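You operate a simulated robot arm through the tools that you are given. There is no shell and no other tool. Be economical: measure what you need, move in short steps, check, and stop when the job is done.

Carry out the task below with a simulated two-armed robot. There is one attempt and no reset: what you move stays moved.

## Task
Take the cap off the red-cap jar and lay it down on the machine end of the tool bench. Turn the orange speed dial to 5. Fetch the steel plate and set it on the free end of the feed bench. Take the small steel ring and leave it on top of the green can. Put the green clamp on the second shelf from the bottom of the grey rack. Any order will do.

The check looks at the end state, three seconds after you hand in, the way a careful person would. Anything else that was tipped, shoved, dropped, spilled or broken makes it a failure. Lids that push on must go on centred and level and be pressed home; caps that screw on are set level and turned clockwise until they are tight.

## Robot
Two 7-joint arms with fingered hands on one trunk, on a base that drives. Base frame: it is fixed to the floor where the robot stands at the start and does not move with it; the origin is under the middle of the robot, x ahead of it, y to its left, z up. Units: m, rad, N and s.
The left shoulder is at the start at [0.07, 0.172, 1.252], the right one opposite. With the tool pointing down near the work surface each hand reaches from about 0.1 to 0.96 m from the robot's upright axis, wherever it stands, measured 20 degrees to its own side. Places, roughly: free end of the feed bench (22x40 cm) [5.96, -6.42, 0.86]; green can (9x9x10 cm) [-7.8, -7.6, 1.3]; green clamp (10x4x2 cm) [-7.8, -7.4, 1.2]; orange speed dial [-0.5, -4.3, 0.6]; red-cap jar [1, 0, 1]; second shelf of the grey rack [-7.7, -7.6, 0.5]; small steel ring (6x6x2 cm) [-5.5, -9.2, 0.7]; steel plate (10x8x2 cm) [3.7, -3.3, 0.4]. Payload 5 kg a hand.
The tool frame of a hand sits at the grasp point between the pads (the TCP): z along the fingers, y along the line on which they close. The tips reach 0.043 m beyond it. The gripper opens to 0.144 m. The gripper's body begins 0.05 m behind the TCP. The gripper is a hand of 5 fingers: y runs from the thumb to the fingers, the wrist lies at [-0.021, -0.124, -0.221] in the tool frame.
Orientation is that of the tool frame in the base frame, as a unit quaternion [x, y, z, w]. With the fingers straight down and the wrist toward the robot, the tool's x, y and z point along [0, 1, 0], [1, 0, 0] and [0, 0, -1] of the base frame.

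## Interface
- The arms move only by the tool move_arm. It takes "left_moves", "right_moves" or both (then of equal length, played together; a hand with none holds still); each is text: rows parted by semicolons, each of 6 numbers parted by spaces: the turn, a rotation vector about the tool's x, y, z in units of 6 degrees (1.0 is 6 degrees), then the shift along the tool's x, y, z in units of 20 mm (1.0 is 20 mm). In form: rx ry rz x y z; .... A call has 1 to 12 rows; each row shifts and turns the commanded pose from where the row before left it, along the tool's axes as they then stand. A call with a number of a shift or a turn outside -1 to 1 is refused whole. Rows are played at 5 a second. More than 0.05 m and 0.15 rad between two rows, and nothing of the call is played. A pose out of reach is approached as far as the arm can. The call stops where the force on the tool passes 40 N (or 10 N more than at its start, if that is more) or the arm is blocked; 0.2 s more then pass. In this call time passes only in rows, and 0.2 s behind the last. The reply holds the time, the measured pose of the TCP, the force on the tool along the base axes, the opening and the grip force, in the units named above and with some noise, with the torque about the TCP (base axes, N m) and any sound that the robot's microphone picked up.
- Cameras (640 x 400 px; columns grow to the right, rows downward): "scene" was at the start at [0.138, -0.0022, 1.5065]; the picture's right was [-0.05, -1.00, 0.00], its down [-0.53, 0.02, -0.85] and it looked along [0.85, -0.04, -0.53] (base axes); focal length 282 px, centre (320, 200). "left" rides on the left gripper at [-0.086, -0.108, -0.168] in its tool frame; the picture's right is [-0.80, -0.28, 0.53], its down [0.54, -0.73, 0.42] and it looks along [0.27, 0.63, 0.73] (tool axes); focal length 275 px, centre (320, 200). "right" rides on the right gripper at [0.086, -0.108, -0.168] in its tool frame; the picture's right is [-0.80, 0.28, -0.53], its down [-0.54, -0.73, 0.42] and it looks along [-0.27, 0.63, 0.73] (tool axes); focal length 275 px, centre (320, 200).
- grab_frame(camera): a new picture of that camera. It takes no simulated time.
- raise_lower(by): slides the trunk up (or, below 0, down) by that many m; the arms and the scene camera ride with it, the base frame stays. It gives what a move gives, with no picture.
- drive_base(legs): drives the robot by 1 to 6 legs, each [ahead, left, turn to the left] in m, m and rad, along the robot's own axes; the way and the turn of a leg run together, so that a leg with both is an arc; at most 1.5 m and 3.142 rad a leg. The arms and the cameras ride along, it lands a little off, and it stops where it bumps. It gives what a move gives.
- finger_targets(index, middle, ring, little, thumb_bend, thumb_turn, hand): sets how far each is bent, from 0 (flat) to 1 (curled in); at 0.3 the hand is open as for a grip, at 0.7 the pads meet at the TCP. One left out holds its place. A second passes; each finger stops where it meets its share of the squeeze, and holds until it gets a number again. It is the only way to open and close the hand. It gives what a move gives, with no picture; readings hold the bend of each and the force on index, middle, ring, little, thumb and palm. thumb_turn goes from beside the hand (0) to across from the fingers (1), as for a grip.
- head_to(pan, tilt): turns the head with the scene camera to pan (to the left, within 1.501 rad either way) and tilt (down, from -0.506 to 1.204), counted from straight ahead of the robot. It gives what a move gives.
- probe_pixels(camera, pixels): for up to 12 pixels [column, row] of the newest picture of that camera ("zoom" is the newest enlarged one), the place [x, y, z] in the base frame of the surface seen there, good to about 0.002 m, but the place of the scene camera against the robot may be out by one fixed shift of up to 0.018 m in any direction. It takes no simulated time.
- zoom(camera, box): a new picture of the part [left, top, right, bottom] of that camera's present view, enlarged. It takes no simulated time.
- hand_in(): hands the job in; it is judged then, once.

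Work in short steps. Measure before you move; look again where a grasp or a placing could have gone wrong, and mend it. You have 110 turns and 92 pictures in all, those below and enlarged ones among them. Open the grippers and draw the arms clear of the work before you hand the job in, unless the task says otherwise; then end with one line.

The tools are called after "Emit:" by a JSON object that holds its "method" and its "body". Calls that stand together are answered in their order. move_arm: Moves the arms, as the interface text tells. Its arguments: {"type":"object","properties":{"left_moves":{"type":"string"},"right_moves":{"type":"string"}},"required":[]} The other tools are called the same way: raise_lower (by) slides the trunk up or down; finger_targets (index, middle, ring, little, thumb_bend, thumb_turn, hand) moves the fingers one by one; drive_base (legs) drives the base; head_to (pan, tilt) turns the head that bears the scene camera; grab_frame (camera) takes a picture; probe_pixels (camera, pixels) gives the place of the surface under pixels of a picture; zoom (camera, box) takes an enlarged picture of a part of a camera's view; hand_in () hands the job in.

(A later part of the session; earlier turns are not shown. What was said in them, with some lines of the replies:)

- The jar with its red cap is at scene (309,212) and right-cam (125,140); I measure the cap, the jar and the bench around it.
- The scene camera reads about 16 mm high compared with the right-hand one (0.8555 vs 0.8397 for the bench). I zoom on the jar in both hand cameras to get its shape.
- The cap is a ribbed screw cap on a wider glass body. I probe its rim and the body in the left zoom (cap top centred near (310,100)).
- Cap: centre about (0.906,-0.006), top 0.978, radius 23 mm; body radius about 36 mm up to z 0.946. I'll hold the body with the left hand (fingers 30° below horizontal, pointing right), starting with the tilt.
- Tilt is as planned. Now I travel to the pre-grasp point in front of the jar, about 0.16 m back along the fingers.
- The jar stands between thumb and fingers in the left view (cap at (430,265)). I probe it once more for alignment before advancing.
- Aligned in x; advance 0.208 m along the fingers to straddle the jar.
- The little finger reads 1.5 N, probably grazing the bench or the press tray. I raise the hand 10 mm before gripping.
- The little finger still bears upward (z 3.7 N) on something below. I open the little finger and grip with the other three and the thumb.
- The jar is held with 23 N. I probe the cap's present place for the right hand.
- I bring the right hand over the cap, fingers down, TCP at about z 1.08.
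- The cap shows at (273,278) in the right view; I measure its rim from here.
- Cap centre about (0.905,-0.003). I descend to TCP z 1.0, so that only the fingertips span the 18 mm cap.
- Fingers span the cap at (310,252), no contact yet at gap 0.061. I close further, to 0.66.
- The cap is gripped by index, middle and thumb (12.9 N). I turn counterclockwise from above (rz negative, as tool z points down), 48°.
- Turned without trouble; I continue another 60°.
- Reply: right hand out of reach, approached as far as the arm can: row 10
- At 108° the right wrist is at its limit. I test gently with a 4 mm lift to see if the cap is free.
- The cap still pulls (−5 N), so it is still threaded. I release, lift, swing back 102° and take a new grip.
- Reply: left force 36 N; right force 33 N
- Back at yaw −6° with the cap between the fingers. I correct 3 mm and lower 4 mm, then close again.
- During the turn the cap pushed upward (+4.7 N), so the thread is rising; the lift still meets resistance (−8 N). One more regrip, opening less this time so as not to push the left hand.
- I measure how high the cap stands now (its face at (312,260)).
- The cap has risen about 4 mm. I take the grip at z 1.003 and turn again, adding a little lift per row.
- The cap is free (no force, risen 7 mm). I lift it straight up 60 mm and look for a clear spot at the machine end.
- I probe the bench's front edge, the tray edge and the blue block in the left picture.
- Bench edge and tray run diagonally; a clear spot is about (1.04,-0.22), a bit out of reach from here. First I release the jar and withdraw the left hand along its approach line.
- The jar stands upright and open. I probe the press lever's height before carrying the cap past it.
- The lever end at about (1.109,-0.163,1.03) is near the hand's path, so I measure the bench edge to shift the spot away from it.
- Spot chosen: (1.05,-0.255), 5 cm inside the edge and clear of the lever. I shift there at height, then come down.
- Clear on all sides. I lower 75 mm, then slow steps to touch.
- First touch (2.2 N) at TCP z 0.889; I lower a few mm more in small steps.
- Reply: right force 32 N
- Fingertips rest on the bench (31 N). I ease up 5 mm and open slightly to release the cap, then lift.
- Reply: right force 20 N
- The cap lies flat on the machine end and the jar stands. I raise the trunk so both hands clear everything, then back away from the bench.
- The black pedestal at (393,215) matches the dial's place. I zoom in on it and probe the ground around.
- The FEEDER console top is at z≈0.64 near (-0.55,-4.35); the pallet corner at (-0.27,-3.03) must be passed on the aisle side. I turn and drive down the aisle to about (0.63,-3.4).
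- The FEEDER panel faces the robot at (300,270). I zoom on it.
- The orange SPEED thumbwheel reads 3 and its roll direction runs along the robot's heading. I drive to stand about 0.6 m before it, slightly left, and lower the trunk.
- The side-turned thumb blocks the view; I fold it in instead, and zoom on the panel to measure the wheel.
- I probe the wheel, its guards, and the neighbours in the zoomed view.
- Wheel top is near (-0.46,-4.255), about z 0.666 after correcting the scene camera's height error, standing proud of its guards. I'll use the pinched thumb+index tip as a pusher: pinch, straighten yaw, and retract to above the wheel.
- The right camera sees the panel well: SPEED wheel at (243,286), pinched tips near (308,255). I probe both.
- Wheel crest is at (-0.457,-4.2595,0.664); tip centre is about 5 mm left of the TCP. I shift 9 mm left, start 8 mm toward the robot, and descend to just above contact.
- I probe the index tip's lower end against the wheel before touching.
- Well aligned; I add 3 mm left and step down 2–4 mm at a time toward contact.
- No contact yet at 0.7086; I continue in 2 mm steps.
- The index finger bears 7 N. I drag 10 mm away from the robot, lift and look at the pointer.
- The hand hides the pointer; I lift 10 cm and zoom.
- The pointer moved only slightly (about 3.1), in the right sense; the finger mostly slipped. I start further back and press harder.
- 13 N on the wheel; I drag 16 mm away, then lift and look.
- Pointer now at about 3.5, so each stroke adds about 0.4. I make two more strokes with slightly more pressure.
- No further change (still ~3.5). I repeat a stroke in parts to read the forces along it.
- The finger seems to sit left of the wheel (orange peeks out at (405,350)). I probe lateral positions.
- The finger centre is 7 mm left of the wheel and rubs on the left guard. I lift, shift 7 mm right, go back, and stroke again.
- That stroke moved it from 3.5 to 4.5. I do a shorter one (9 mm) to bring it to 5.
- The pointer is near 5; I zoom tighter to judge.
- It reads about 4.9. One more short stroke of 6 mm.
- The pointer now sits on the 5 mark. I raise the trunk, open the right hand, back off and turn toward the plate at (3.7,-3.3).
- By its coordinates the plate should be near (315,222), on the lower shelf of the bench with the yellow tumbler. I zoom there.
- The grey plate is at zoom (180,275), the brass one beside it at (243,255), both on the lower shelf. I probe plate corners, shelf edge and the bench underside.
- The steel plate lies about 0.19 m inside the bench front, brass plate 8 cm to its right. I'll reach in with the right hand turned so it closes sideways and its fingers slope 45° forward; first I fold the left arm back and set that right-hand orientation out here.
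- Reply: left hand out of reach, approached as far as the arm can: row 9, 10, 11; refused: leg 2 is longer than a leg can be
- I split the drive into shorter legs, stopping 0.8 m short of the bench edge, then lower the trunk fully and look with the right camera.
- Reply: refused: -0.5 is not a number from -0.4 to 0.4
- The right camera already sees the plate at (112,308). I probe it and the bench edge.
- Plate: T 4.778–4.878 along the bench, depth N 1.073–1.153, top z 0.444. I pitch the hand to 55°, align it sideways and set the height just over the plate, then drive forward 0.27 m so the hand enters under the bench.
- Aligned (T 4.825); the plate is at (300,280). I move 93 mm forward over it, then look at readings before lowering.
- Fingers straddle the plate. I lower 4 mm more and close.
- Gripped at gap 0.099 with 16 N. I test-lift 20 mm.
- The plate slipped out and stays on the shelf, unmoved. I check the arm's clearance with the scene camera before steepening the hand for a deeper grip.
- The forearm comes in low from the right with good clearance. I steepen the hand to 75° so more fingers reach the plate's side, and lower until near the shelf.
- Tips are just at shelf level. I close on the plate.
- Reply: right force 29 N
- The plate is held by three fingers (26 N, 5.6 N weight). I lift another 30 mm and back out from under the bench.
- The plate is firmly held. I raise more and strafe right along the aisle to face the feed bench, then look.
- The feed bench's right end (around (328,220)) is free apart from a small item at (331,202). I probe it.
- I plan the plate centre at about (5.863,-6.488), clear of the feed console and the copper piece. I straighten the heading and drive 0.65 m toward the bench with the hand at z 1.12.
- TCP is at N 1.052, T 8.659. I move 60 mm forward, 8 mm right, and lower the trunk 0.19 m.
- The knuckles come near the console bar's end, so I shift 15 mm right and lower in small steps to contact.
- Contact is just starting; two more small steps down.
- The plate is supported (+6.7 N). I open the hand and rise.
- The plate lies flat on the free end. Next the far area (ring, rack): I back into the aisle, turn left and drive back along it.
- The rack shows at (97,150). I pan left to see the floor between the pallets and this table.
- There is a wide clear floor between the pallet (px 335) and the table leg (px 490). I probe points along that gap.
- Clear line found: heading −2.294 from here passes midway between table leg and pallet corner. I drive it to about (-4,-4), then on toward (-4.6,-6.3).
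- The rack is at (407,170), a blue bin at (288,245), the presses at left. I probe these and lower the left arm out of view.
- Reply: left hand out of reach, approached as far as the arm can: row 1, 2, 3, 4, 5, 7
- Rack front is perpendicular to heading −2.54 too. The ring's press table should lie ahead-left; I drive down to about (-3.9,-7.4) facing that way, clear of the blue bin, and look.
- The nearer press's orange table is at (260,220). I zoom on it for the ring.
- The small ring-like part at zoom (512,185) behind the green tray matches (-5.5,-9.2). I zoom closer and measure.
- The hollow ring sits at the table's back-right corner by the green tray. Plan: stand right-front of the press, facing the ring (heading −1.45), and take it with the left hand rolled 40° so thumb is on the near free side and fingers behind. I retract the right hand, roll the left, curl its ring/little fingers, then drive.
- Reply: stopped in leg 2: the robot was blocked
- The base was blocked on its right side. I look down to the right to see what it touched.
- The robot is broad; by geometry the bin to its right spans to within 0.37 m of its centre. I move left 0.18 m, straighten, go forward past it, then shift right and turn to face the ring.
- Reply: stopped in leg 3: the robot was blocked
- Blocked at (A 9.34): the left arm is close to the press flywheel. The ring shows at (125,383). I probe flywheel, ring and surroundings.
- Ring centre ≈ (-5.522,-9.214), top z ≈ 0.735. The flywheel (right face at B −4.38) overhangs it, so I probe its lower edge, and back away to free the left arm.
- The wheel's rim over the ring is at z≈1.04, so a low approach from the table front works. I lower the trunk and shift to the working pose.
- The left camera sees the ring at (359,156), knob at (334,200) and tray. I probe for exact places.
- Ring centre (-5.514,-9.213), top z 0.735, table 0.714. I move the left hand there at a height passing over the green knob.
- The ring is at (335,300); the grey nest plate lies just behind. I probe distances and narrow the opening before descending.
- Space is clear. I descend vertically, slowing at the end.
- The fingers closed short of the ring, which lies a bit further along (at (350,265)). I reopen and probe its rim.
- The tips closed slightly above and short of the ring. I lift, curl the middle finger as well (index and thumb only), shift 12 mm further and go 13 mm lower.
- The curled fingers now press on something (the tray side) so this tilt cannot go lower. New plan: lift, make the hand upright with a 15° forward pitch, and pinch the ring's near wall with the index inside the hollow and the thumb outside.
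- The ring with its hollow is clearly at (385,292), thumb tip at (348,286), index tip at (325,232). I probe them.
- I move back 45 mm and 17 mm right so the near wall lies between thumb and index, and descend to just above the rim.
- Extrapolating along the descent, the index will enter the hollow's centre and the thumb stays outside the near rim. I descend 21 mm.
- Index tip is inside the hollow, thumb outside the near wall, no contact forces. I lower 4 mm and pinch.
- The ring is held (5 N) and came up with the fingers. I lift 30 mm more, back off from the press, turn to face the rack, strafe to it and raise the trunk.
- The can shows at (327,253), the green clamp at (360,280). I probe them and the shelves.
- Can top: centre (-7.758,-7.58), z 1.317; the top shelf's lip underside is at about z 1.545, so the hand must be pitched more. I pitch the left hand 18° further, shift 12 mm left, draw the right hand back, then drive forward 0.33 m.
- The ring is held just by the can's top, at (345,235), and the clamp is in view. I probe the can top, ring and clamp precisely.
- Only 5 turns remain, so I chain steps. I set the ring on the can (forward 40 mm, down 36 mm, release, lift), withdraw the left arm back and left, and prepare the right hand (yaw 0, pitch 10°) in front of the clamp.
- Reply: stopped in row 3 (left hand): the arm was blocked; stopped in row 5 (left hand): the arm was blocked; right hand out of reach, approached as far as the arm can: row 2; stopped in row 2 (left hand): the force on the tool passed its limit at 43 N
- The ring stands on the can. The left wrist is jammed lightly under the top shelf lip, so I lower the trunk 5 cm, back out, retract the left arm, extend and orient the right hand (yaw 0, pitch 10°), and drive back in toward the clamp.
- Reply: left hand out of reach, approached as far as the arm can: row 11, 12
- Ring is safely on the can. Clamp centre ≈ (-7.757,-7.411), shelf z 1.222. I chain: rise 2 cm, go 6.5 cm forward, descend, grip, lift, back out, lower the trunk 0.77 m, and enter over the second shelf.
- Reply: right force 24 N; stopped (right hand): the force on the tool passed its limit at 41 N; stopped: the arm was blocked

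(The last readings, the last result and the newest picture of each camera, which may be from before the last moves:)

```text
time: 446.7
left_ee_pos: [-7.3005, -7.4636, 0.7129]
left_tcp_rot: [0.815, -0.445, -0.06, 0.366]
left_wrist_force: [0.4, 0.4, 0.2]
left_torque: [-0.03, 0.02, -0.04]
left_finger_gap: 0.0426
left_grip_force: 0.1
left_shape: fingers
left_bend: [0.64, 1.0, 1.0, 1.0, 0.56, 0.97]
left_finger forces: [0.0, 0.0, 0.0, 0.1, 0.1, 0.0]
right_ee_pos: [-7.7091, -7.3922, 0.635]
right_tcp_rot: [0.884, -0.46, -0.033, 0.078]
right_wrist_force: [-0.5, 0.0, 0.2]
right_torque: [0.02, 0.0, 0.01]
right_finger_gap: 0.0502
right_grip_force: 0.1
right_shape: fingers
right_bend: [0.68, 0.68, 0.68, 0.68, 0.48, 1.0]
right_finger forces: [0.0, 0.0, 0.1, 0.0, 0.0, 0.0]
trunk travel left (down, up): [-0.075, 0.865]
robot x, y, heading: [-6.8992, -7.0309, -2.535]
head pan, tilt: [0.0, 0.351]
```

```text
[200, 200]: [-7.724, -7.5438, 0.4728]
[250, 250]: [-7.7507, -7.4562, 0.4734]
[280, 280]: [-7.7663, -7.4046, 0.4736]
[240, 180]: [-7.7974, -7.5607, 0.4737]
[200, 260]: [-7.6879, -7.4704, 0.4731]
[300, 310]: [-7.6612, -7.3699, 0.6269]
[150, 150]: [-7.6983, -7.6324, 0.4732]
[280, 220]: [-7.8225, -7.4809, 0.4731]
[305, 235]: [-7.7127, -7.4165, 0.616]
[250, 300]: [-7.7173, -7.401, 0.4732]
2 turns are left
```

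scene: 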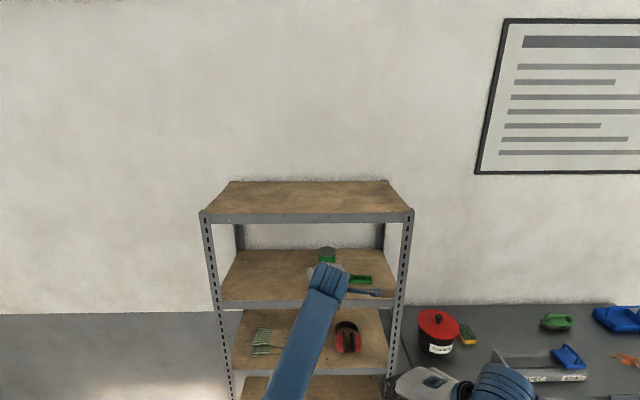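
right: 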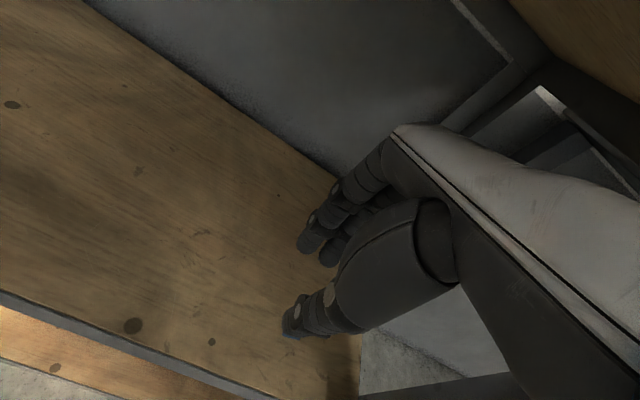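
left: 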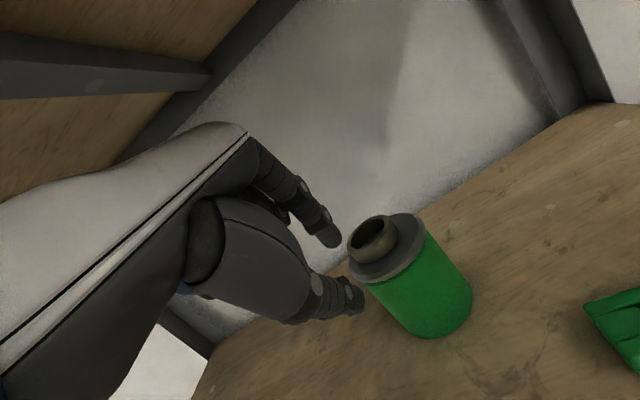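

The grasp failed (thumb met the shelf first), so the clamp is still on its shelf, probably nudged about 2 cm toward the front. I go back up and retry with a narrower opening, about 2 cm nearer, then read the grip and take the last picture.

Emit:
{"method": "finger_targets", "body": {"hand": "right", "index": 0.5, "middle": 0.5, "ring": 0.5, "little": 0.5, "thumb_bend": 0.5}}

Emit:
{"method": "drive_base", "body": {"legs": [[-0.41, 0, 0]]}}

Emit:
{"method": "raise_lower", "body": {"by": 0.4}}

Emit:
{"method": "raise_lower", "body": {"by": 0.295}}

Emit:
{"method": "move_arm", "body": {"right_moves": "0 0 0 0 -.12 .74;0 0 0 0 -.12 .74"}}

Emit:
{"method": "drive_base", "body": {"legs": [[0.433, -0.006, 0]]}}

Emit:
{"method": "move_arm", "body": {"right_moves": "0 0 0 0 -.08 .5;0 0 0 0 -.06 .35;0 0 0 0 -.04 .25"}}

Emit:
{"method": "finger_targets", "body": {"hand": "right", "index": 0.7, "middle": 0.7, "ring": 0.7, "little": 0.7, "thumb_bend": 0.7}}

Emit:
{"method": "move_arm", "body": {"right_moves": "0 0 0 0 .04 -.25;0 0 0 0 .08 -.5;0 0 0 0 .08 -.5"}}

Emit:
{"method": "grab_frame", "body": {"camera": "right"}}

Emit:
{"method": "probe_pixels", "body": {"camera": "right", "pixels": [[300, 200], [280, 220], [300, 220], [260, 240], [280, 240], [300, 250], [240, 260], [260, 270], [280, 260], [310, 240], [320, 270], [290, 200]]}}

```text
time: 447.7
left_ee_pos: [-7.2993, -7.4638, 0.7149]
left_tcp_rot: [0.815, -0.444, -0.061, 0.367]
left_wrist_force: [-0.8, 0.9, -0.2]
left_torque: [0.0, -0.01, -0.02]
left_finger_gap: 0.0427
left_grip_force: 0.0
left_shape: fingers
left_bend: [0.64, 1.0, 1.0, 1.0, 0.56, 0.97]
left_finger forces: [0.0, 0.0, 0.0, 0.0, 0.0, 0.0]
right_ee_pos: [-7.7086, -7.3926, 0.6378]
right_tcp_rot: [0.884, -0.46, -0.034, 0.079]
right_wrist_force: [0.6, 0.6, 0.2]
right_torque: [-0.02, 0.0, -0.01]
right_finger_gap: 0.0785
right_grip_force: 0.1
right_shape: fingers
right_bend: [0.5, 0.5, 0.5, 0.5, 0.5, 1.0]
right_finger forces: [0.1, 0.0, 0.1, 0.0, 0.0, 0.0]
trunk travel left (down, up): [-0.075, 0.865]
robot x, y, heading: [-6.8964, -7.0295, -2.532]
head pan, tilt: [0.0, 0.351]
```

```text
time: 450.1
left_ee_pos: [-6.9729, -7.2354, 0.7127]
left_tcp_rot: [0.814, -0.445, -0.062, 0.367]
left_wrist_force: [-0.2, -0.1, 0.6]
left_torque: [0.02, 0.0, -0.02]
left_finger_gap: 0.0428
left_grip_force: 0.1
left_shape: fingers
left_bend: [0.64, 1.0, 1.0, 1.0, 0.56, 0.97]
left_finger forces: [0.0, 0.0, 0.0, 0.1, 0.1, 0.0]
right_ee_pos: [-7.3812, -7.1638, 0.6376]
right_tcp_rot: [0.883, -0.462, -0.034, 0.078]
right_wrist_force: [-0.7, 0.7, 0.8]
right_torque: [0.01, 0.0, 0.0]
right_finger_gap: 0.0784
right_grip_force: 0.0
right_shape: fingers
right_bend: [0.5, 0.5, 0.5, 0.5, 0.5, 1.0]
right_finger forces: [0.0, 0.0, 0.0, 0.0, 0.1, 0.1]
trunk travel left (down, up): [-0.075, 0.865]
robot x, y, heading: [-6.5676, -6.802, -2.532]
head pan, tilt: [0.0, 0.351]
```

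```text
time: 454.0
left_ee_pos: [-6.9693, -7.2396, 1.1107]
left_tcp_rot: [0.815, -0.443, -0.066, 0.367]
left_wrist_force: [0.1, -0.7, 0.5]
left_torque: [-0.03, -0.01, -0.01]
left_finger_gap: 0.0426
left_grip_force: 0.0
left_shape: fingers
left_bend: [0.64, 1.0, 1.0, 1.0, 0.56, 0.97]
left_finger forces: [0.0, 0.1, 0.0, 0.0, 0.0, 0.0]
right_ee_pos: [-7.3791, -7.1659, 1.0372]
right_tcp_rot: [0.884, -0.46, -0.039, 0.077]
right_wrist_force: [0.0, 0.5, 0.2]
right_torque: [-0.01, 0.01, -0.01]
right_finger_gap: 0.0786
right_grip_force: 0.1
right_shape: fingers
right_bend: [0.5, 0.5, 0.5, 0.5, 0.5, 1.0]
right_finger forces: [0.1, 0.0, 0.0, 0.1, 0.0, 0.0]
trunk travel left (down, up): [-0.475, 0.465]
robot x, y, heading: [-6.572, -6.8006, -2.535]
head pan, tilt: [0.0, 0.351]
```

```text
time: 456.9
left_ee_pos: [-6.9688, -7.2407, 1.4063]
left_tcp_rot: [0.816, -0.443, -0.065, 0.367]
left_wrist_force: [0.4, -0.4, 0.3]
left_torque: [0.0, 0.0, 0.0]
left_finger_gap: 0.0423
left_grip_force: 0.0
left_shape: fingers
left_bend: [0.64, 1.0, 1.0, 1.0, 0.56, 0.97]
left_finger forces: [0.1, 0.0, 0.0, 0.1, 0.0, 0.0]
right_ee_pos: [-7.3775, -7.1661, 1.3328]
right_tcp_rot: [0.884, -0.46, -0.038, 0.077]
right_wrist_force: [0.1, -0.2, -0.4]
right_torque: [0.0, 0.03, 0.01]
right_finger_gap: 0.0785
right_grip_force: 0.1
right_shape: fingers
right_bend: [0.5, 0.5, 0.5, 0.5, 0.5, 1.0]
right_finger forces: [0.1, 0.1, 0.0, 0.0, 0.0, 0.1]
trunk travel left (down, up): [-0.77, 0.17]
robot x, y, heading: [-6.5733, -6.8024, -2.533]
head pan, tilt: [0.0, 0.351]
```

```text
time: 457.5
left_ee_pos: [-6.969, -7.2391, 1.4056]
left_tcp_rot: [0.815, -0.443, -0.066, 0.367]
left_wrist_force: [-0.7, -0.3, 0.0]
left_torque: [0.03, -0.01, -0.01]
left_finger_gap: 0.0426
left_grip_force: 0.0
left_shape: fingers
left_bend: [0.64, 1.0, 1.0, 1.0, 0.56, 0.97]
left_finger forces: [0.1, 0.0, 0.0, 0.0, 0.0, 0.0]
right_ee_pos: [-7.3797, -7.1665, 1.3036]
right_tcp_rot: [0.884, -0.46, -0.038, 0.077]
right_wrist_force: [-0.5, 0.4, 0.8]
right_torque: [0.03, 0.01, 0.0]
right_finger_gap: 0.0782
right_grip_force: 0.0
right_shape: fingers
right_bend: [0.5, 0.5, 0.5, 0.5, 0.5, 1.0]
right_finger forces: [0.0, 0.0, 0.0, 0.1, 0.0, 0.0]
trunk travel left (down, up): [-0.77, 0.17]
robot x, y, heading: [-6.5729, -6.8006, -2.534]
head pan, tilt: [0.0, 0.351]
```

```text
time: 460.2
left_ee_pos: [-7.3275, -7.4834, 1.4054]
left_tcp_rot: [0.816, -0.443, -0.065, 0.367]
left_wrist_force: [0.0, -0.3, -0.5]
left_torque: [0.0, 0.0, -0.03]
left_finger_gap: 0.0424
left_grip_force: 0.0
left_shape: fingers
left_bend: [0.64, 1.0, 1.0, 1.0, 0.56, 0.97]
left_finger forces: [0.0, 0.0, 0.0, 0.0, 0.1, 0.0]
right_ee_pos: [-7.7388, -7.4097, 1.3039]
right_tcp_rot: [0.884, -0.46, -0.038, 0.078]
right_wrist_force: [-1.1, -1.4, -0.3]
right_torque: [0.03, -0.01, 0.0]
right_finger_gap: 0.0784
right_grip_force: 0.1
right_shape: fingers
right_bend: [0.5, 0.5, 0.5, 0.5, 0.5, 1.0]
right_finger forces: [0.1, 0.0, 0.1, 0.0, 0.1, 0.1]
trunk travel left (down, up): [-0.77, 0.17]
robot x, y, heading: [-6.9274, -7.0453, -2.538]
head pan, tilt: [0.0, 0.351]
```

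```text
time: 461.0
left_ee_pos: [-7.3267, -7.4826, 1.4076]
left_tcp_rot: [0.816, -0.442, -0.065, 0.367]
left_wrist_force: [0.1, -0.4, 0.3]
left_torque: [0.02, -0.01, -0.03]
left_finger_gap: 0.0427
left_grip_force: 0.1
left_shape: fingers
left_bend: [0.64, 1.0, 1.0, 1.0, 0.56, 0.97]
left_finger forces: [0.0, 0.0, 0.0, 0.0, 0.0, 0.0]
right_ee_pos: [-7.7396, -7.4104, 1.2807]
right_tcp_rot: [0.884, -0.46, -0.038, 0.078]
right_wrist_force: [0.0, 0.0, -0.5]
right_torque: [0.0, 0.0, -0.01]
right_finger_gap: 0.0783
right_grip_force: 0.1
right_shape: fingers
right_bend: [0.5, 0.5, 0.5, 0.5, 0.5, 1.0]
right_finger forces: [0.0, 0.1, 0.0, 0.0, 0.0, 0.0]
trunk travel left (down, up): [-0.77, 0.17]
robot x, y, heading: [-6.9303, -7.0466, -2.531]
head pan, tilt: [0.0, 0.351]
```

```text
time: 462.0
left_ee_pos: [-7.328, -7.4828, 1.4055]
left_tcp_rot: [0.815, -0.443, -0.065, 0.367]
left_wrist_force: [0.3, 0.5, -0.7]
left_torque: [0.0, 0.01, 0.02]
left_finger_gap: 0.0425
left_grip_force: 0.0
left_shape: fingers
left_bend: [0.64, 1.0, 1.0, 1.0, 0.56, 0.97]
left_finger forces: [0.1, 0.0, 0.0, 0.0, 0.1, 0.0]
right_ee_pos: [-7.7387, -7.4102, 1.2814]
right_tcp_rot: [0.884, -0.46, -0.039, 0.078]
right_wrist_force: [-1.0, 0.2, 7.5]
right_torque: [-0.08, 0.39, 0.09]
right_finger_gap: 0.02
right_grip_force: 9.9
right_shape: fingers
right_bend: [0.7, 0.64, 0.7, 0.7, 0.64, 1.0]
right_finger forces: [0.1, 14.3, 0.1, 0.0, 6.3, 0.0]
trunk travel left (down, up): [-0.77, 0.17]
robot x, y, heading: [-6.9332, -7.048, -2.531]
head pan, tilt: [0.0, 0.351]
```

```text
time: 462.8
left_ee_pos: [-7.3278, -7.484, 1.4049]
left_tcp_rot: [0.816, -0.442, -0.065, 0.367]
left_wrist_force: [0.1, 0.1, 0.2]
left_torque: [-0.02, 0.02, 0.0]
left_finger_gap: 0.0426
left_grip_force: 0.0
left_shape: fingers
left_bend: [0.64, 1.0, 1.0, 1.0, 0.56, 0.97]
left_finger forces: [0.1, 0.0, 0.1, 0.0, 0.0, 0.0]
right_ee_pos: [-7.7378, -7.4111, 1.3067]
right_tcp_rot: [0.884, -0.46, -0.038, 0.077]
right_wrist_force: [1.3, 0.9, -0.6]
right_torque: [0.04, 0.0, 0.0]
right_finger_gap: 0.0083
right_grip_force: 0.0
right_shape: fingers
right_bend: [0.7, 0.7, 0.7, 0.7, 0.7, 1.0]
right_finger forces: [0.1, 0.0, 0.0, 0.1, 0.0, 0.0]
trunk travel left (down, up): [-0.77, 0.17]
robot x, y, heading: [-6.9289, -7.0473, -2.531]
head pan, tilt: [0.0, 0.351]
```

```text
0 pictures are left
```

right: 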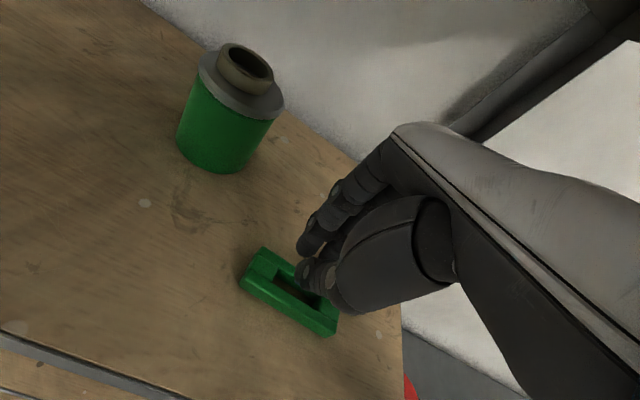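

```text
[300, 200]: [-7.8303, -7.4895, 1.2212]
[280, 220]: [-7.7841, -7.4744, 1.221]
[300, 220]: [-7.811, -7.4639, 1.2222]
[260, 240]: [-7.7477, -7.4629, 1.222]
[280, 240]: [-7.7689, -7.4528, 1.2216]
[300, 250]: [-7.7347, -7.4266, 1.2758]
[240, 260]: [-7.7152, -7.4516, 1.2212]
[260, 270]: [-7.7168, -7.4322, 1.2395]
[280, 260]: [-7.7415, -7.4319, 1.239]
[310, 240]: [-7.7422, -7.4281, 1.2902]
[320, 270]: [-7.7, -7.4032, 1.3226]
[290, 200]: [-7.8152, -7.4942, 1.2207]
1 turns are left
```

Last turn: the picture shows the clamp's centre about 2 cm nearer than where I closed, turned about 6°, with the ring secure on the can. I chain the corrected grasp, carry it to the second shelf (surface z 0.473), release, withdraw, open both hands and hand in.

Emit:
{"method": "finger_targets", "body": {"hand": "right", "index": 0.5, "middle": 0.5, "ring": 0.5, "little": 0.5, "thumb_bend": 0.5}}

Emit:
{"method": "move_arm", "body": {"right_moves": "0 0 1 0 0 0;0 0 0 -.2 -.96 -.156;0 0 0 0 -.1 .6;0 0 0 0 -.08 .5;0 0 0 0 -.06 .39"}}

Emit:
{"method": "finger_targets", "body": {"hand": "right", "index": 0.7, "middle": 0.7, "ring": 0.7, "little": 0.7, "thumb_bend": 0.7}}

Emit:
{"method": "move_arm", "body": {"right_moves": "0 0 0 0 .04 -.25;0 0 0 0 .08 -.5;0 0 0 0 .12 -.75"}}

Emit:
{"method": "drive_base", "body": {"legs": [[-0.45, 0, -0.006]]}}

Emit:
{"method": "move_arm", "body": {"left_moves": "0 0 0 0 .85 -.91;0 0 0 0 .85 -.91;0 0 0 0 .85 -.91;0 0 0 0 .85 -.91;0 0 0 0 .85 -.91;0 0 0 0 .85 -.91;0 0 0 0 .85 -.91;0 0 0 0 .85 -.91"}}

Emit:
{"method": "raise_lower", "body": {"by": -0.4}}

Emit:
{"method": "raise_lower", "body": {"by": -0.295}}

Emit:
{"method": "drive_base", "body": {"legs": [[0.44, 0, 0]]}}

Emit:
{"method": "move_arm", "body": {"right_moves": "0 0 0 0 -.12 .74;0 0 0 0 -.12 .74;0 0 0 0 -.12 .74;0 0 0 0 -.12 .74;0 0 0 0 -.12 .74;0 0 0 0 -.04 .25"}}

Emit:
{"method": "finger_targets", "body": {"hand": "right", "index": 0.46, "middle": 0.46, "ring": 0.46, "little": 0.46, "thumb_bend": 0.48}}

Emit:
{"method": "move_arm", "body": {"right_moves": "0 0 0 0 .08 -.5;0 0 0 0 .16 -1"}}

Emit:
{"method": "drive_base", "body": {"legs": [[-0.5, 0, 0]]}}

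Emit:
{"method": "finger_targets", "body": {"hand": "right", "index": 0.3, "middle": 0.3, "ring": 0.3, "little": 0.3, "thumb_bend": 0.3}}

```text
time: 463.8
left_ee_pos: [-7.3283, -7.4834, 1.4045]
left_tcp_rot: [0.815, -0.443, -0.065, 0.367]
left_wrist_force: [0.2, -0.2, 0.0]
left_torque: [-0.02, -0.01, -0.02]
left_finger_gap: 0.0426
left_grip_force: 0.1
left_shape: fingers
left_bend: [0.64, 1.0, 1.0, 1.0, 0.56, 0.97]
left_finger forces: [0.0, 0.0, 0.0, 0.0, 0.1, 0.0]
right_ee_pos: [-7.7384, -7.4099, 1.3069]
right_tcp_rot: [0.884, -0.459, -0.038, 0.078]
right_wrist_force: [-0.5, 0.5, 1.0]
right_torque: [-0.01, -0.01, 0.03]
right_finger_gap: 0.0775
right_grip_force: 0.1
right_shape: fingers
right_bend: [0.5, 0.5, 0.5, 0.5, 0.5, 1.0]
right_finger forces: [0.0, 0.0, 0.1, 0.0, 0.0, 0.0]
trunk travel left (down, up): [-0.77, 0.17]
robot x, y, heading: [-6.9286, -7.0446, -2.535]
head pan, tilt: [0.0, 0.351]
```

```text
time: 465.0
left_ee_pos: [-7.3264, -7.4829, 1.405]
left_tcp_rot: [0.815, -0.442, -0.066, 0.368]
left_wrist_force: [0.1, 0.1, 0.8]
left_torque: [0.02, -0.03, 0.02]
left_finger_gap: 0.0426
left_grip_force: 0.0
left_shape: fingers
left_bend: [0.64, 1.0, 1.0, 1.0, 0.56, 0.97]
left_finger forces: [0.0, 0.0, 0.0, 0.0, 0.0, 0.0]
right_ee_pos: [-7.723, -7.3988, 1.2774]
right_tcp_rot: [0.858, -0.505, -0.035, 0.081]
right_wrist_force: [-0.1, 1.3, 7.3]
right_torque: [0.17, -0.36, 0.03]
right_finger_gap: 0.0784
right_grip_force: 3.6
right_shape: fingers
right_bend: [0.5, 0.5, 0.5, 0.5, 0.5, 1.0]
right_finger forces: [0.0, 0.0, 0.0, 0.0, 7.1, 0.0]
trunk travel left (down, up): [-0.77, 0.17]
robot x, y, heading: [-6.9284, -7.0438, -2.53]
head pan, tilt: [0.0, 0.351]
```

```text
time: 466.0
left_ee_pos: [-7.3274, -7.4818, 1.4061]
left_tcp_rot: [0.815, -0.444, -0.066, 0.366]
left_wrist_force: [0.4, -0.7, -0.3]
left_torque: [0.01, 0.01, -0.05]
left_finger_gap: 0.0425
left_grip_force: 0.1
left_shape: fingers
left_bend: [0.64, 1.0, 1.0, 1.0, 0.56, 0.97]
left_finger forces: [0.0, 0.0, 0.0, 0.0, 0.1, 0.0]
right_ee_pos: [-7.7232, -7.3994, 1.2779]
right_tcp_rot: [0.859, -0.505, -0.034, 0.081]
right_wrist_force: [-5.2, -1.5, 16.3]
right_torque: [-0.08, 0.39, 0.1]
right_finger_gap: 0.038
right_grip_force: 20.4
right_shape: fingers
right_bend: [0.64, 0.64, 0.67, 0.7, 0.61, 1.0]
right_finger forces: [9.1, 10.0, 4.8, 0.1, 16.2, 0.1]
trunk travel left (down, up): [-0.77, 0.17]
robot x, y, heading: [-6.9297, -7.0437, -2.533]
head pan, tilt: [0.0, 0.351]
```

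```text
time: 466.8
left_ee_pos: [-7.3262, -7.4839, 1.4051]
left_tcp_rot: [0.815, -0.443, -0.066, 0.366]
left_wrist_force: [-0.8, -1.0, 0.5]
left_torque: [0.03, 0.01, -0.03]
left_finger_gap: 0.0425
left_grip_force: 0.0
left_shape: fingers
left_bend: [0.64, 1.0, 1.0, 1.0, 0.56, 0.97]
left_finger forces: [0.0, 0.0, 0.0, 0.1, 0.0, 0.1]
right_ee_pos: [-7.7227, -7.3973, 1.3058]
right_tcp_rot: [0.858, -0.506, -0.034, 0.079]
right_wrist_force: [-0.4, 0.0, -2.9]
right_torque: [0.0, 0.01, -0.02]
right_finger_gap: 0.0313
right_grip_force: 12.3
right_shape: fingers
right_bend: [0.66, 0.66, 0.7, 0.7, 0.63, 1.0]
right_finger forces: [5.1, 7.6, 0.1, 0.0, 10.9, 0.0]
trunk travel left (down, up): [-0.77, 0.17]
robot x, y, heading: [-6.9278, -7.0428, -2.536]
head pan, tilt: [0.0, 0.351]
```

```text
time: 469.5
left_ee_pos: [-6.9622, -7.221, 1.4055]
left_tcp_rot: [0.811, -0.451, -0.068, 0.366]
left_wrist_force: [0.7, 1.0, 1.0]
left_torque: [0.04, -0.01, 0.02]
left_finger_gap: 0.0425
left_grip_force: 0.2
left_shape: fingers
left_bend: [0.64, 1.0, 1.0, 1.0, 0.56, 0.97]
left_finger forces: [0.0, 0.0, 0.1, 0.0, 0.0, 0.0]
right_ee_pos: [-7.3557, -7.1264, 1.3065]
right_tcp_rot: [0.853, -0.514, -0.035, 0.079]
right_wrist_force: [0.0, 0.4, -2.2]
right_torque: [-0.03, -0.02, -0.03]
right_finger_gap: 0.0313
right_grip_force: 11.6
right_shape: fingers
right_bend: [0.66, 0.66, 0.7, 0.7, 0.63, 1.0]
right_finger forces: [5.1, 7.5, 0.0, 0.1, 11.0, 0.1]
trunk travel left (down, up): [-0.77, 0.17]
robot x, y, heading: [-6.5543, -6.7863, -2.553]
head pan, tilt: [0.0, 0.351]
```

```text
time: 470.7
left_ee_pos: [-6.9834, -7.2275, 1.4689]
left_tcp_rot: [0.789, -0.473, 0.008, 0.393]
left_wrist_force: [0.3, 0.8, -0.5]
left_torque: [0.01, -0.01, 0.02]
left_finger_gap: 0.0423
left_grip_force: 0.1
left_shape: fingers
left_bend: [0.64, 1.0, 1.0, 1.0, 0.56, 0.97]
left_finger forces: [0.0, 0.0, 0.0, 0.0, 0.1, 0.0]
left hand out of reach, approached as far as the arm can: row 1, 2, 3, 4
right_ee_pos: [-7.3554, -7.1254, 1.3061]
right_tcp_rot: [0.853, -0.514, -0.035, 0.079]
right_wrist_force: [0.3, -0.3, -3.0]
right_torque: [-0.01, 0.0, 0.02]
right_finger_gap: 0.0313
right_grip_force: 12.4
right_shape: fingers
right_bend: [0.66, 0.66, 0.7, 0.7, 0.63, 1.0]
right_finger forces: [5.1, 7.4, 0.0, 0.0, 11.1, 0.0]
trunk travel left (down, up): [-0.77, 0.17]
robot x, y, heading: [-6.5551, -6.7907, -2.554]
head pan, tilt: [0.0, 0.351]
stopped in row 5 (left hand): the arm was blocked; the commanded pose is now the measured one
```

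```text
time: 474.5
left_ee_pos: [-6.9831, -7.227, 1.0693]
left_tcp_rot: [0.789, -0.472, 0.009, 0.394]
left_wrist_force: [0.3, -0.7, -0.2]
left_torque: [-0.01, -0.01, 0.01]
left_finger_gap: 0.0425
left_grip_force: 0.1
left_shape: fingers
left_bend: [0.64, 1.0, 1.0, 1.0, 0.56, 0.97]
left_finger forces: [0.0, 0.0, 0.0, 0.0, 0.1, 0.1]
right_ee_pos: [-7.3552, -7.1258, 0.9062]
right_tcp_rot: [0.854, -0.513, -0.035, 0.08]
right_wrist_force: [-0.4, 0.3, -2.8]
right_torque: [-0.04, -0.03, 0.02]
right_finger_gap: 0.0313
right_grip_force: 11.6
right_shape: fingers
right_bend: [0.66, 0.66, 0.7, 0.7, 0.63, 1.0]
right_finger forces: [5.1, 7.2, 0.1, 0.0, 11.0, 0.0]
trunk travel left (down, up): [-0.37, 0.57]
robot x, y, heading: [-6.5582, -6.7926, -2.554]
head pan, tilt: [0.0, 0.351]
```

```text
time: 477.5
left_ee_pos: [-6.9848, -7.227, 0.7789]
left_tcp_rot: [0.788, -0.472, 0.008, 0.394]
left_wrist_force: [-0.7, -0.4, 0.1]
left_torque: [-0.01, 0.0, 0.01]
left_finger_gap: 0.0426
left_grip_force: 0.0
left_shape: fingers
left_bend: [0.64, 1.0, 1.0, 1.0, 0.56, 0.97]
left_finger forces: [0.0, 0.1, 0.0, 0.1, 0.0, 0.0]
right_ee_pos: [-7.3541, -7.1243, 0.6152]
right_tcp_rot: [0.854, -0.513, -0.034, 0.08]
right_wrist_force: [-0.5, 0.4, -3.3]
right_torque: [-0.02, -0.02, -0.01]
right_finger_gap: 0.0315
right_grip_force: 11.5
right_shape: fingers
right_bend: [0.66, 0.66, 0.7, 0.7, 0.63, 1.0]
right_finger forces: [5.0, 7.2, 0.1, 0.1, 11.0, 0.1]
trunk travel left (down, up): [-0.075, 0.865]
robot x, y, heading: [-6.5568, -6.7898, -2.552]
head pan, tilt: [0.0, 0.351]
```

```text
time: 480.1
left_ee_pos: [-7.3415, -7.4677, 0.778]
left_tcp_rot: [0.789, -0.471, 0.01, 0.394]
left_wrist_force: [-0.7, -1.3, -0.5]
left_torque: [-0.02, -0.01, 0.03]
left_finger_gap: 0.0424
left_grip_force: 0.0
left_shape: fingers
left_bend: [0.64, 1.0, 1.0, 1.0, 0.56, 0.97]
left_finger forces: [0.0, 0.0, 0.1, 0.0, 0.0, 0.0]
right_ee_pos: [-7.7136, -7.3695, 0.6143]
right_tcp_rot: [0.854, -0.512, -0.033, 0.081]
right_wrist_force: [0.2, -0.4, -2.1]
right_torque: [-0.02, -0.04, 0.01]
right_finger_gap: 0.0313
right_grip_force: 11.9
right_shape: fingers
right_bend: [0.66, 0.66, 0.7, 0.7, 0.63, 1.0]
right_finger forces: [5.2, 7.1, 0.0, 0.0, 11.0, 0.0]
trunk travel left (down, up): [-0.075, 0.865]
robot x, y, heading: [-6.9148, -7.0279, -2.548]
head pan, tilt: [0.0, 0.351]
```

```text
time: 481.5
left_ee_pos: [-7.3419, -7.4669, 0.7788]
left_tcp_rot: [0.789, -0.471, 0.009, 0.395]
left_wrist_force: [0.4, 0.1, -0.7]
left_torque: [-0.01, -0.01, 0.01]
left_finger_gap: 0.0427
left_grip_force: 0.0
left_shape: fingers
left_bend: [0.64, 1.0, 1.0, 1.0, 0.56, 0.97]
left_finger forces: [0.1, 0.1, 0.0, 0.1, 0.0, 0.1]
right_ee_pos: [-7.7131, -7.3697, 0.5354]
right_tcp_rot: [0.855, -0.512, -0.034, 0.081]
right_wrist_force: [0.5, 0.0, -2.8]
right_torque: [0.02, 0.05, 0.01]
right_finger_gap: 0.0317
right_grip_force: 12.0
right_shape: fingers
right_bend: [0.66, 0.66, 0.7, 0.7, 0.63, 1.0]
right_finger forces: [5.1, 7.0, 0.0, 0.0, 11.3, 0.0]
trunk travel left (down, up): [-0.075, 0.865]
robot x, y, heading: [-6.9152, -7.0332, -2.543]
head pan, tilt: [0.0, 0.351]
```

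```text
time: 482.5
left_ee_pos: [-7.3414, -7.4681, 0.7802]
left_tcp_rot: [0.788, -0.471, 0.009, 0.396]
left_wrist_force: [-0.8, -0.4, -0.5]
left_torque: [-0.03, 0.01, -0.01]
left_finger_gap: 0.0427
left_grip_force: 0.1
left_shape: fingers
left_bend: [0.64, 1.0, 1.0, 1.0, 0.56, 0.97]
left_finger forces: [0.0, 0.0, 0.0, 0.1, 0.1, 0.1]
right_ee_pos: [-7.7133, -7.3704, 0.5359]
right_tcp_rot: [0.854, -0.512, -0.033, 0.081]
right_wrist_force: [0.5, -0.9, -0.3]
right_torque: [0.01, -0.02, -0.02]
right_finger_gap: 0.0886
right_grip_force: 0.0
right_shape: fingers
right_bend: [0.46, 0.46, 0.46, 0.46, 0.48, 1.0]
right_finger forces: [0.0, 0.0, 0.0, 0.0, 0.1, 0.0]
trunk travel left (down, up): [-0.075, 0.865]
robot x, y, heading: [-6.9166, -7.0303, -2.541]
head pan, tilt: [0.0, 0.351]
```

```text
time: 483.1
left_ee_pos: [-7.3424, -7.4672, 0.7786]
left_tcp_rot: [0.789, -0.471, 0.009, 0.396]
left_wrist_force: [-0.4, 0.4, 0.1]
left_torque: [0.0, 0.0, -0.04]
left_finger_gap: 0.0424
left_grip_force: 0.1
left_shape: fingers
left_bend: [0.64, 1.0, 1.0, 1.0, 0.56, 0.97]
left_finger forces: [0.0, 0.0, 0.0, 0.0, 0.1, 0.0]
right_ee_pos: [-7.7117, -7.3704, 0.5657]
right_tcp_rot: [0.854, -0.512, -0.034, 0.082]
right_wrist_force: [0.2, 0.2, 0.5]
right_torque: [-0.02, -0.01, 0.01]
right_finger_gap: 0.0885
right_grip_force: 0.1
right_shape: fingers
right_bend: [0.46, 0.46, 0.46, 0.46, 0.48, 1.0]
right_finger forces: [0.1, 0.0, 0.1, 0.1, 0.0, 0.1]
trunk travel left (down, up): [-0.075, 0.865]
robot x, y, heading: [-6.9186, -7.0315, -2.543]
head pan, tilt: [0.0, 0.351]
```

```text
time: 486.0
left_ee_pos: [-6.9254, -7.1919, 0.7783]
left_tcp_rot: [0.792, -0.465, 0.013, 0.395]
left_wrist_force: [0.0, 0.4, 0.3]
left_torque: [0.01, -0.01, 0.05]
left_finger_gap: 0.0424
left_grip_force: 0.0
left_shape: fingers
left_bend: [0.64, 1.0, 1.0, 1.0, 0.56, 0.97]
left_finger forces: [0.0, 0.0, 0.0, 0.1, 0.1, 0.0]
right_ee_pos: [-7.2971, -7.0989, 0.5653]
right_tcp_rot: [0.858, -0.507, -0.033, 0.081]
right_wrist_force: [0.9, -0.4, 0.0]
right_torque: [0.01, -0.01, 0.03]
right_finger_gap: 0.0885
right_grip_force: 0.1
right_shape: fingers
right_bend: [0.46, 0.46, 0.46, 0.46, 0.48, 1.0]
right_finger forces: [0.0, 0.1, 0.0, 0.0, 0.1, 0.0]
trunk travel left (down, up): [-0.075, 0.865]
robot x, y, heading: [-6.5068, -6.7541, -2.531]
head pan, tilt: [0.0, 0.351]
```

```text
time: 487.0
left_ee_pos: [-6.9254, -7.1912, 0.7793]
left_tcp_rot: [0.791, -0.465, 0.012, 0.396]
left_wrist_force: [-0.3, -0.4, -0.6]
left_torque: [-0.01, -0.01, -0.02]
left_finger_gap: 0.0425
left_grip_force: 0.0
left_shape: fingers
left_bend: [0.64, 1.0, 1.0, 1.0, 0.56, 0.97]
left_finger forces: [0.0, 0.0, 0.0, 0.0, 0.1, 0.1]
right_ee_pos: [-7.2962, -7.0987, 0.5657]
right_tcp_rot: [0.858, -0.506, -0.033, 0.081]
right_wrist_force: [0.4, -0.6, 1.0]
right_torque: [0.01, -0.01, 0.0]
right_finger_gap: 0.149
right_grip_force: 0.0
right_shape: fingers
right_bend: [0.3, 0.3, 0.3, 0.3, 0.3, 0.98]
right_finger forces: [0.0, 0.0, 0.0, 0.1, 0.1, 0.1]
trunk travel left (down, up): [-0.075, 0.865]
robot x, y, heading: [-6.5047, -6.7502, -2.54]
head pan, tilt: [0.0, 0.351]
```

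Emit:
{"method": "finger_targets", "body": {"hand": "left", "index": 0.3, "middle": 0.3, "ring": 0.3, "little": 0.3, "thumb_bend": 0.3}}

Emit:
{"method": "hand_in", "body": {}}

```text
time: 488.0
left_ee_pos: [-6.9256, -7.1925, 0.7786]
left_tcp_rot: [0.792, -0.465, 0.012, 0.396]
left_wrist_force: [0.1, 1.0, 0.0]
left_torque: [0.01, 0.04, -0.02]
left_finger_gap: 0.1491
left_grip_force: 0.1
left_shape: fingers
left_bend: [0.3, 0.3, 0.3, 0.3, 0.3, 0.97]
left_finger forces: [0.0, 0.1, 0.0, 0.0, 0.1, 0.0]
right_ee_pos: [-7.2977, -7.0997, 0.5657]
right_tcp_rot: [0.858, -0.506, -0.033, 0.082]
right_wrist_force: [0.0, -0.4, 0.0]
right_torque: [0.02, 0.01, 0.02]
right_finger_gap: 0.1491
right_grip_force: 0.1
right_shape: fingers
right_bend: [0.3, 0.3, 0.3, 0.3, 0.3, 0.98]
right_finger forces: [0.1, 0.0, 0.0, 0.1, 0.1, 0.1]
trunk travel left (down, up): [-0.075, 0.865]
robot x, y, heading: [-6.5043, -6.7461, -2.535]
head pan, tilt: [0.0, 0.351]
```

```text
The job is handed in.
```

I handed the job in with all five jobs attempted: pictures confirm four, but I could not check the clamp. It was gripped, carried and released over the second shelf from the readings alone, because no pictures were left. On the way the base bumped what was probably a blue bin, and the left hand pressed on the rack's top shelf; I could not check whether the bin moved.
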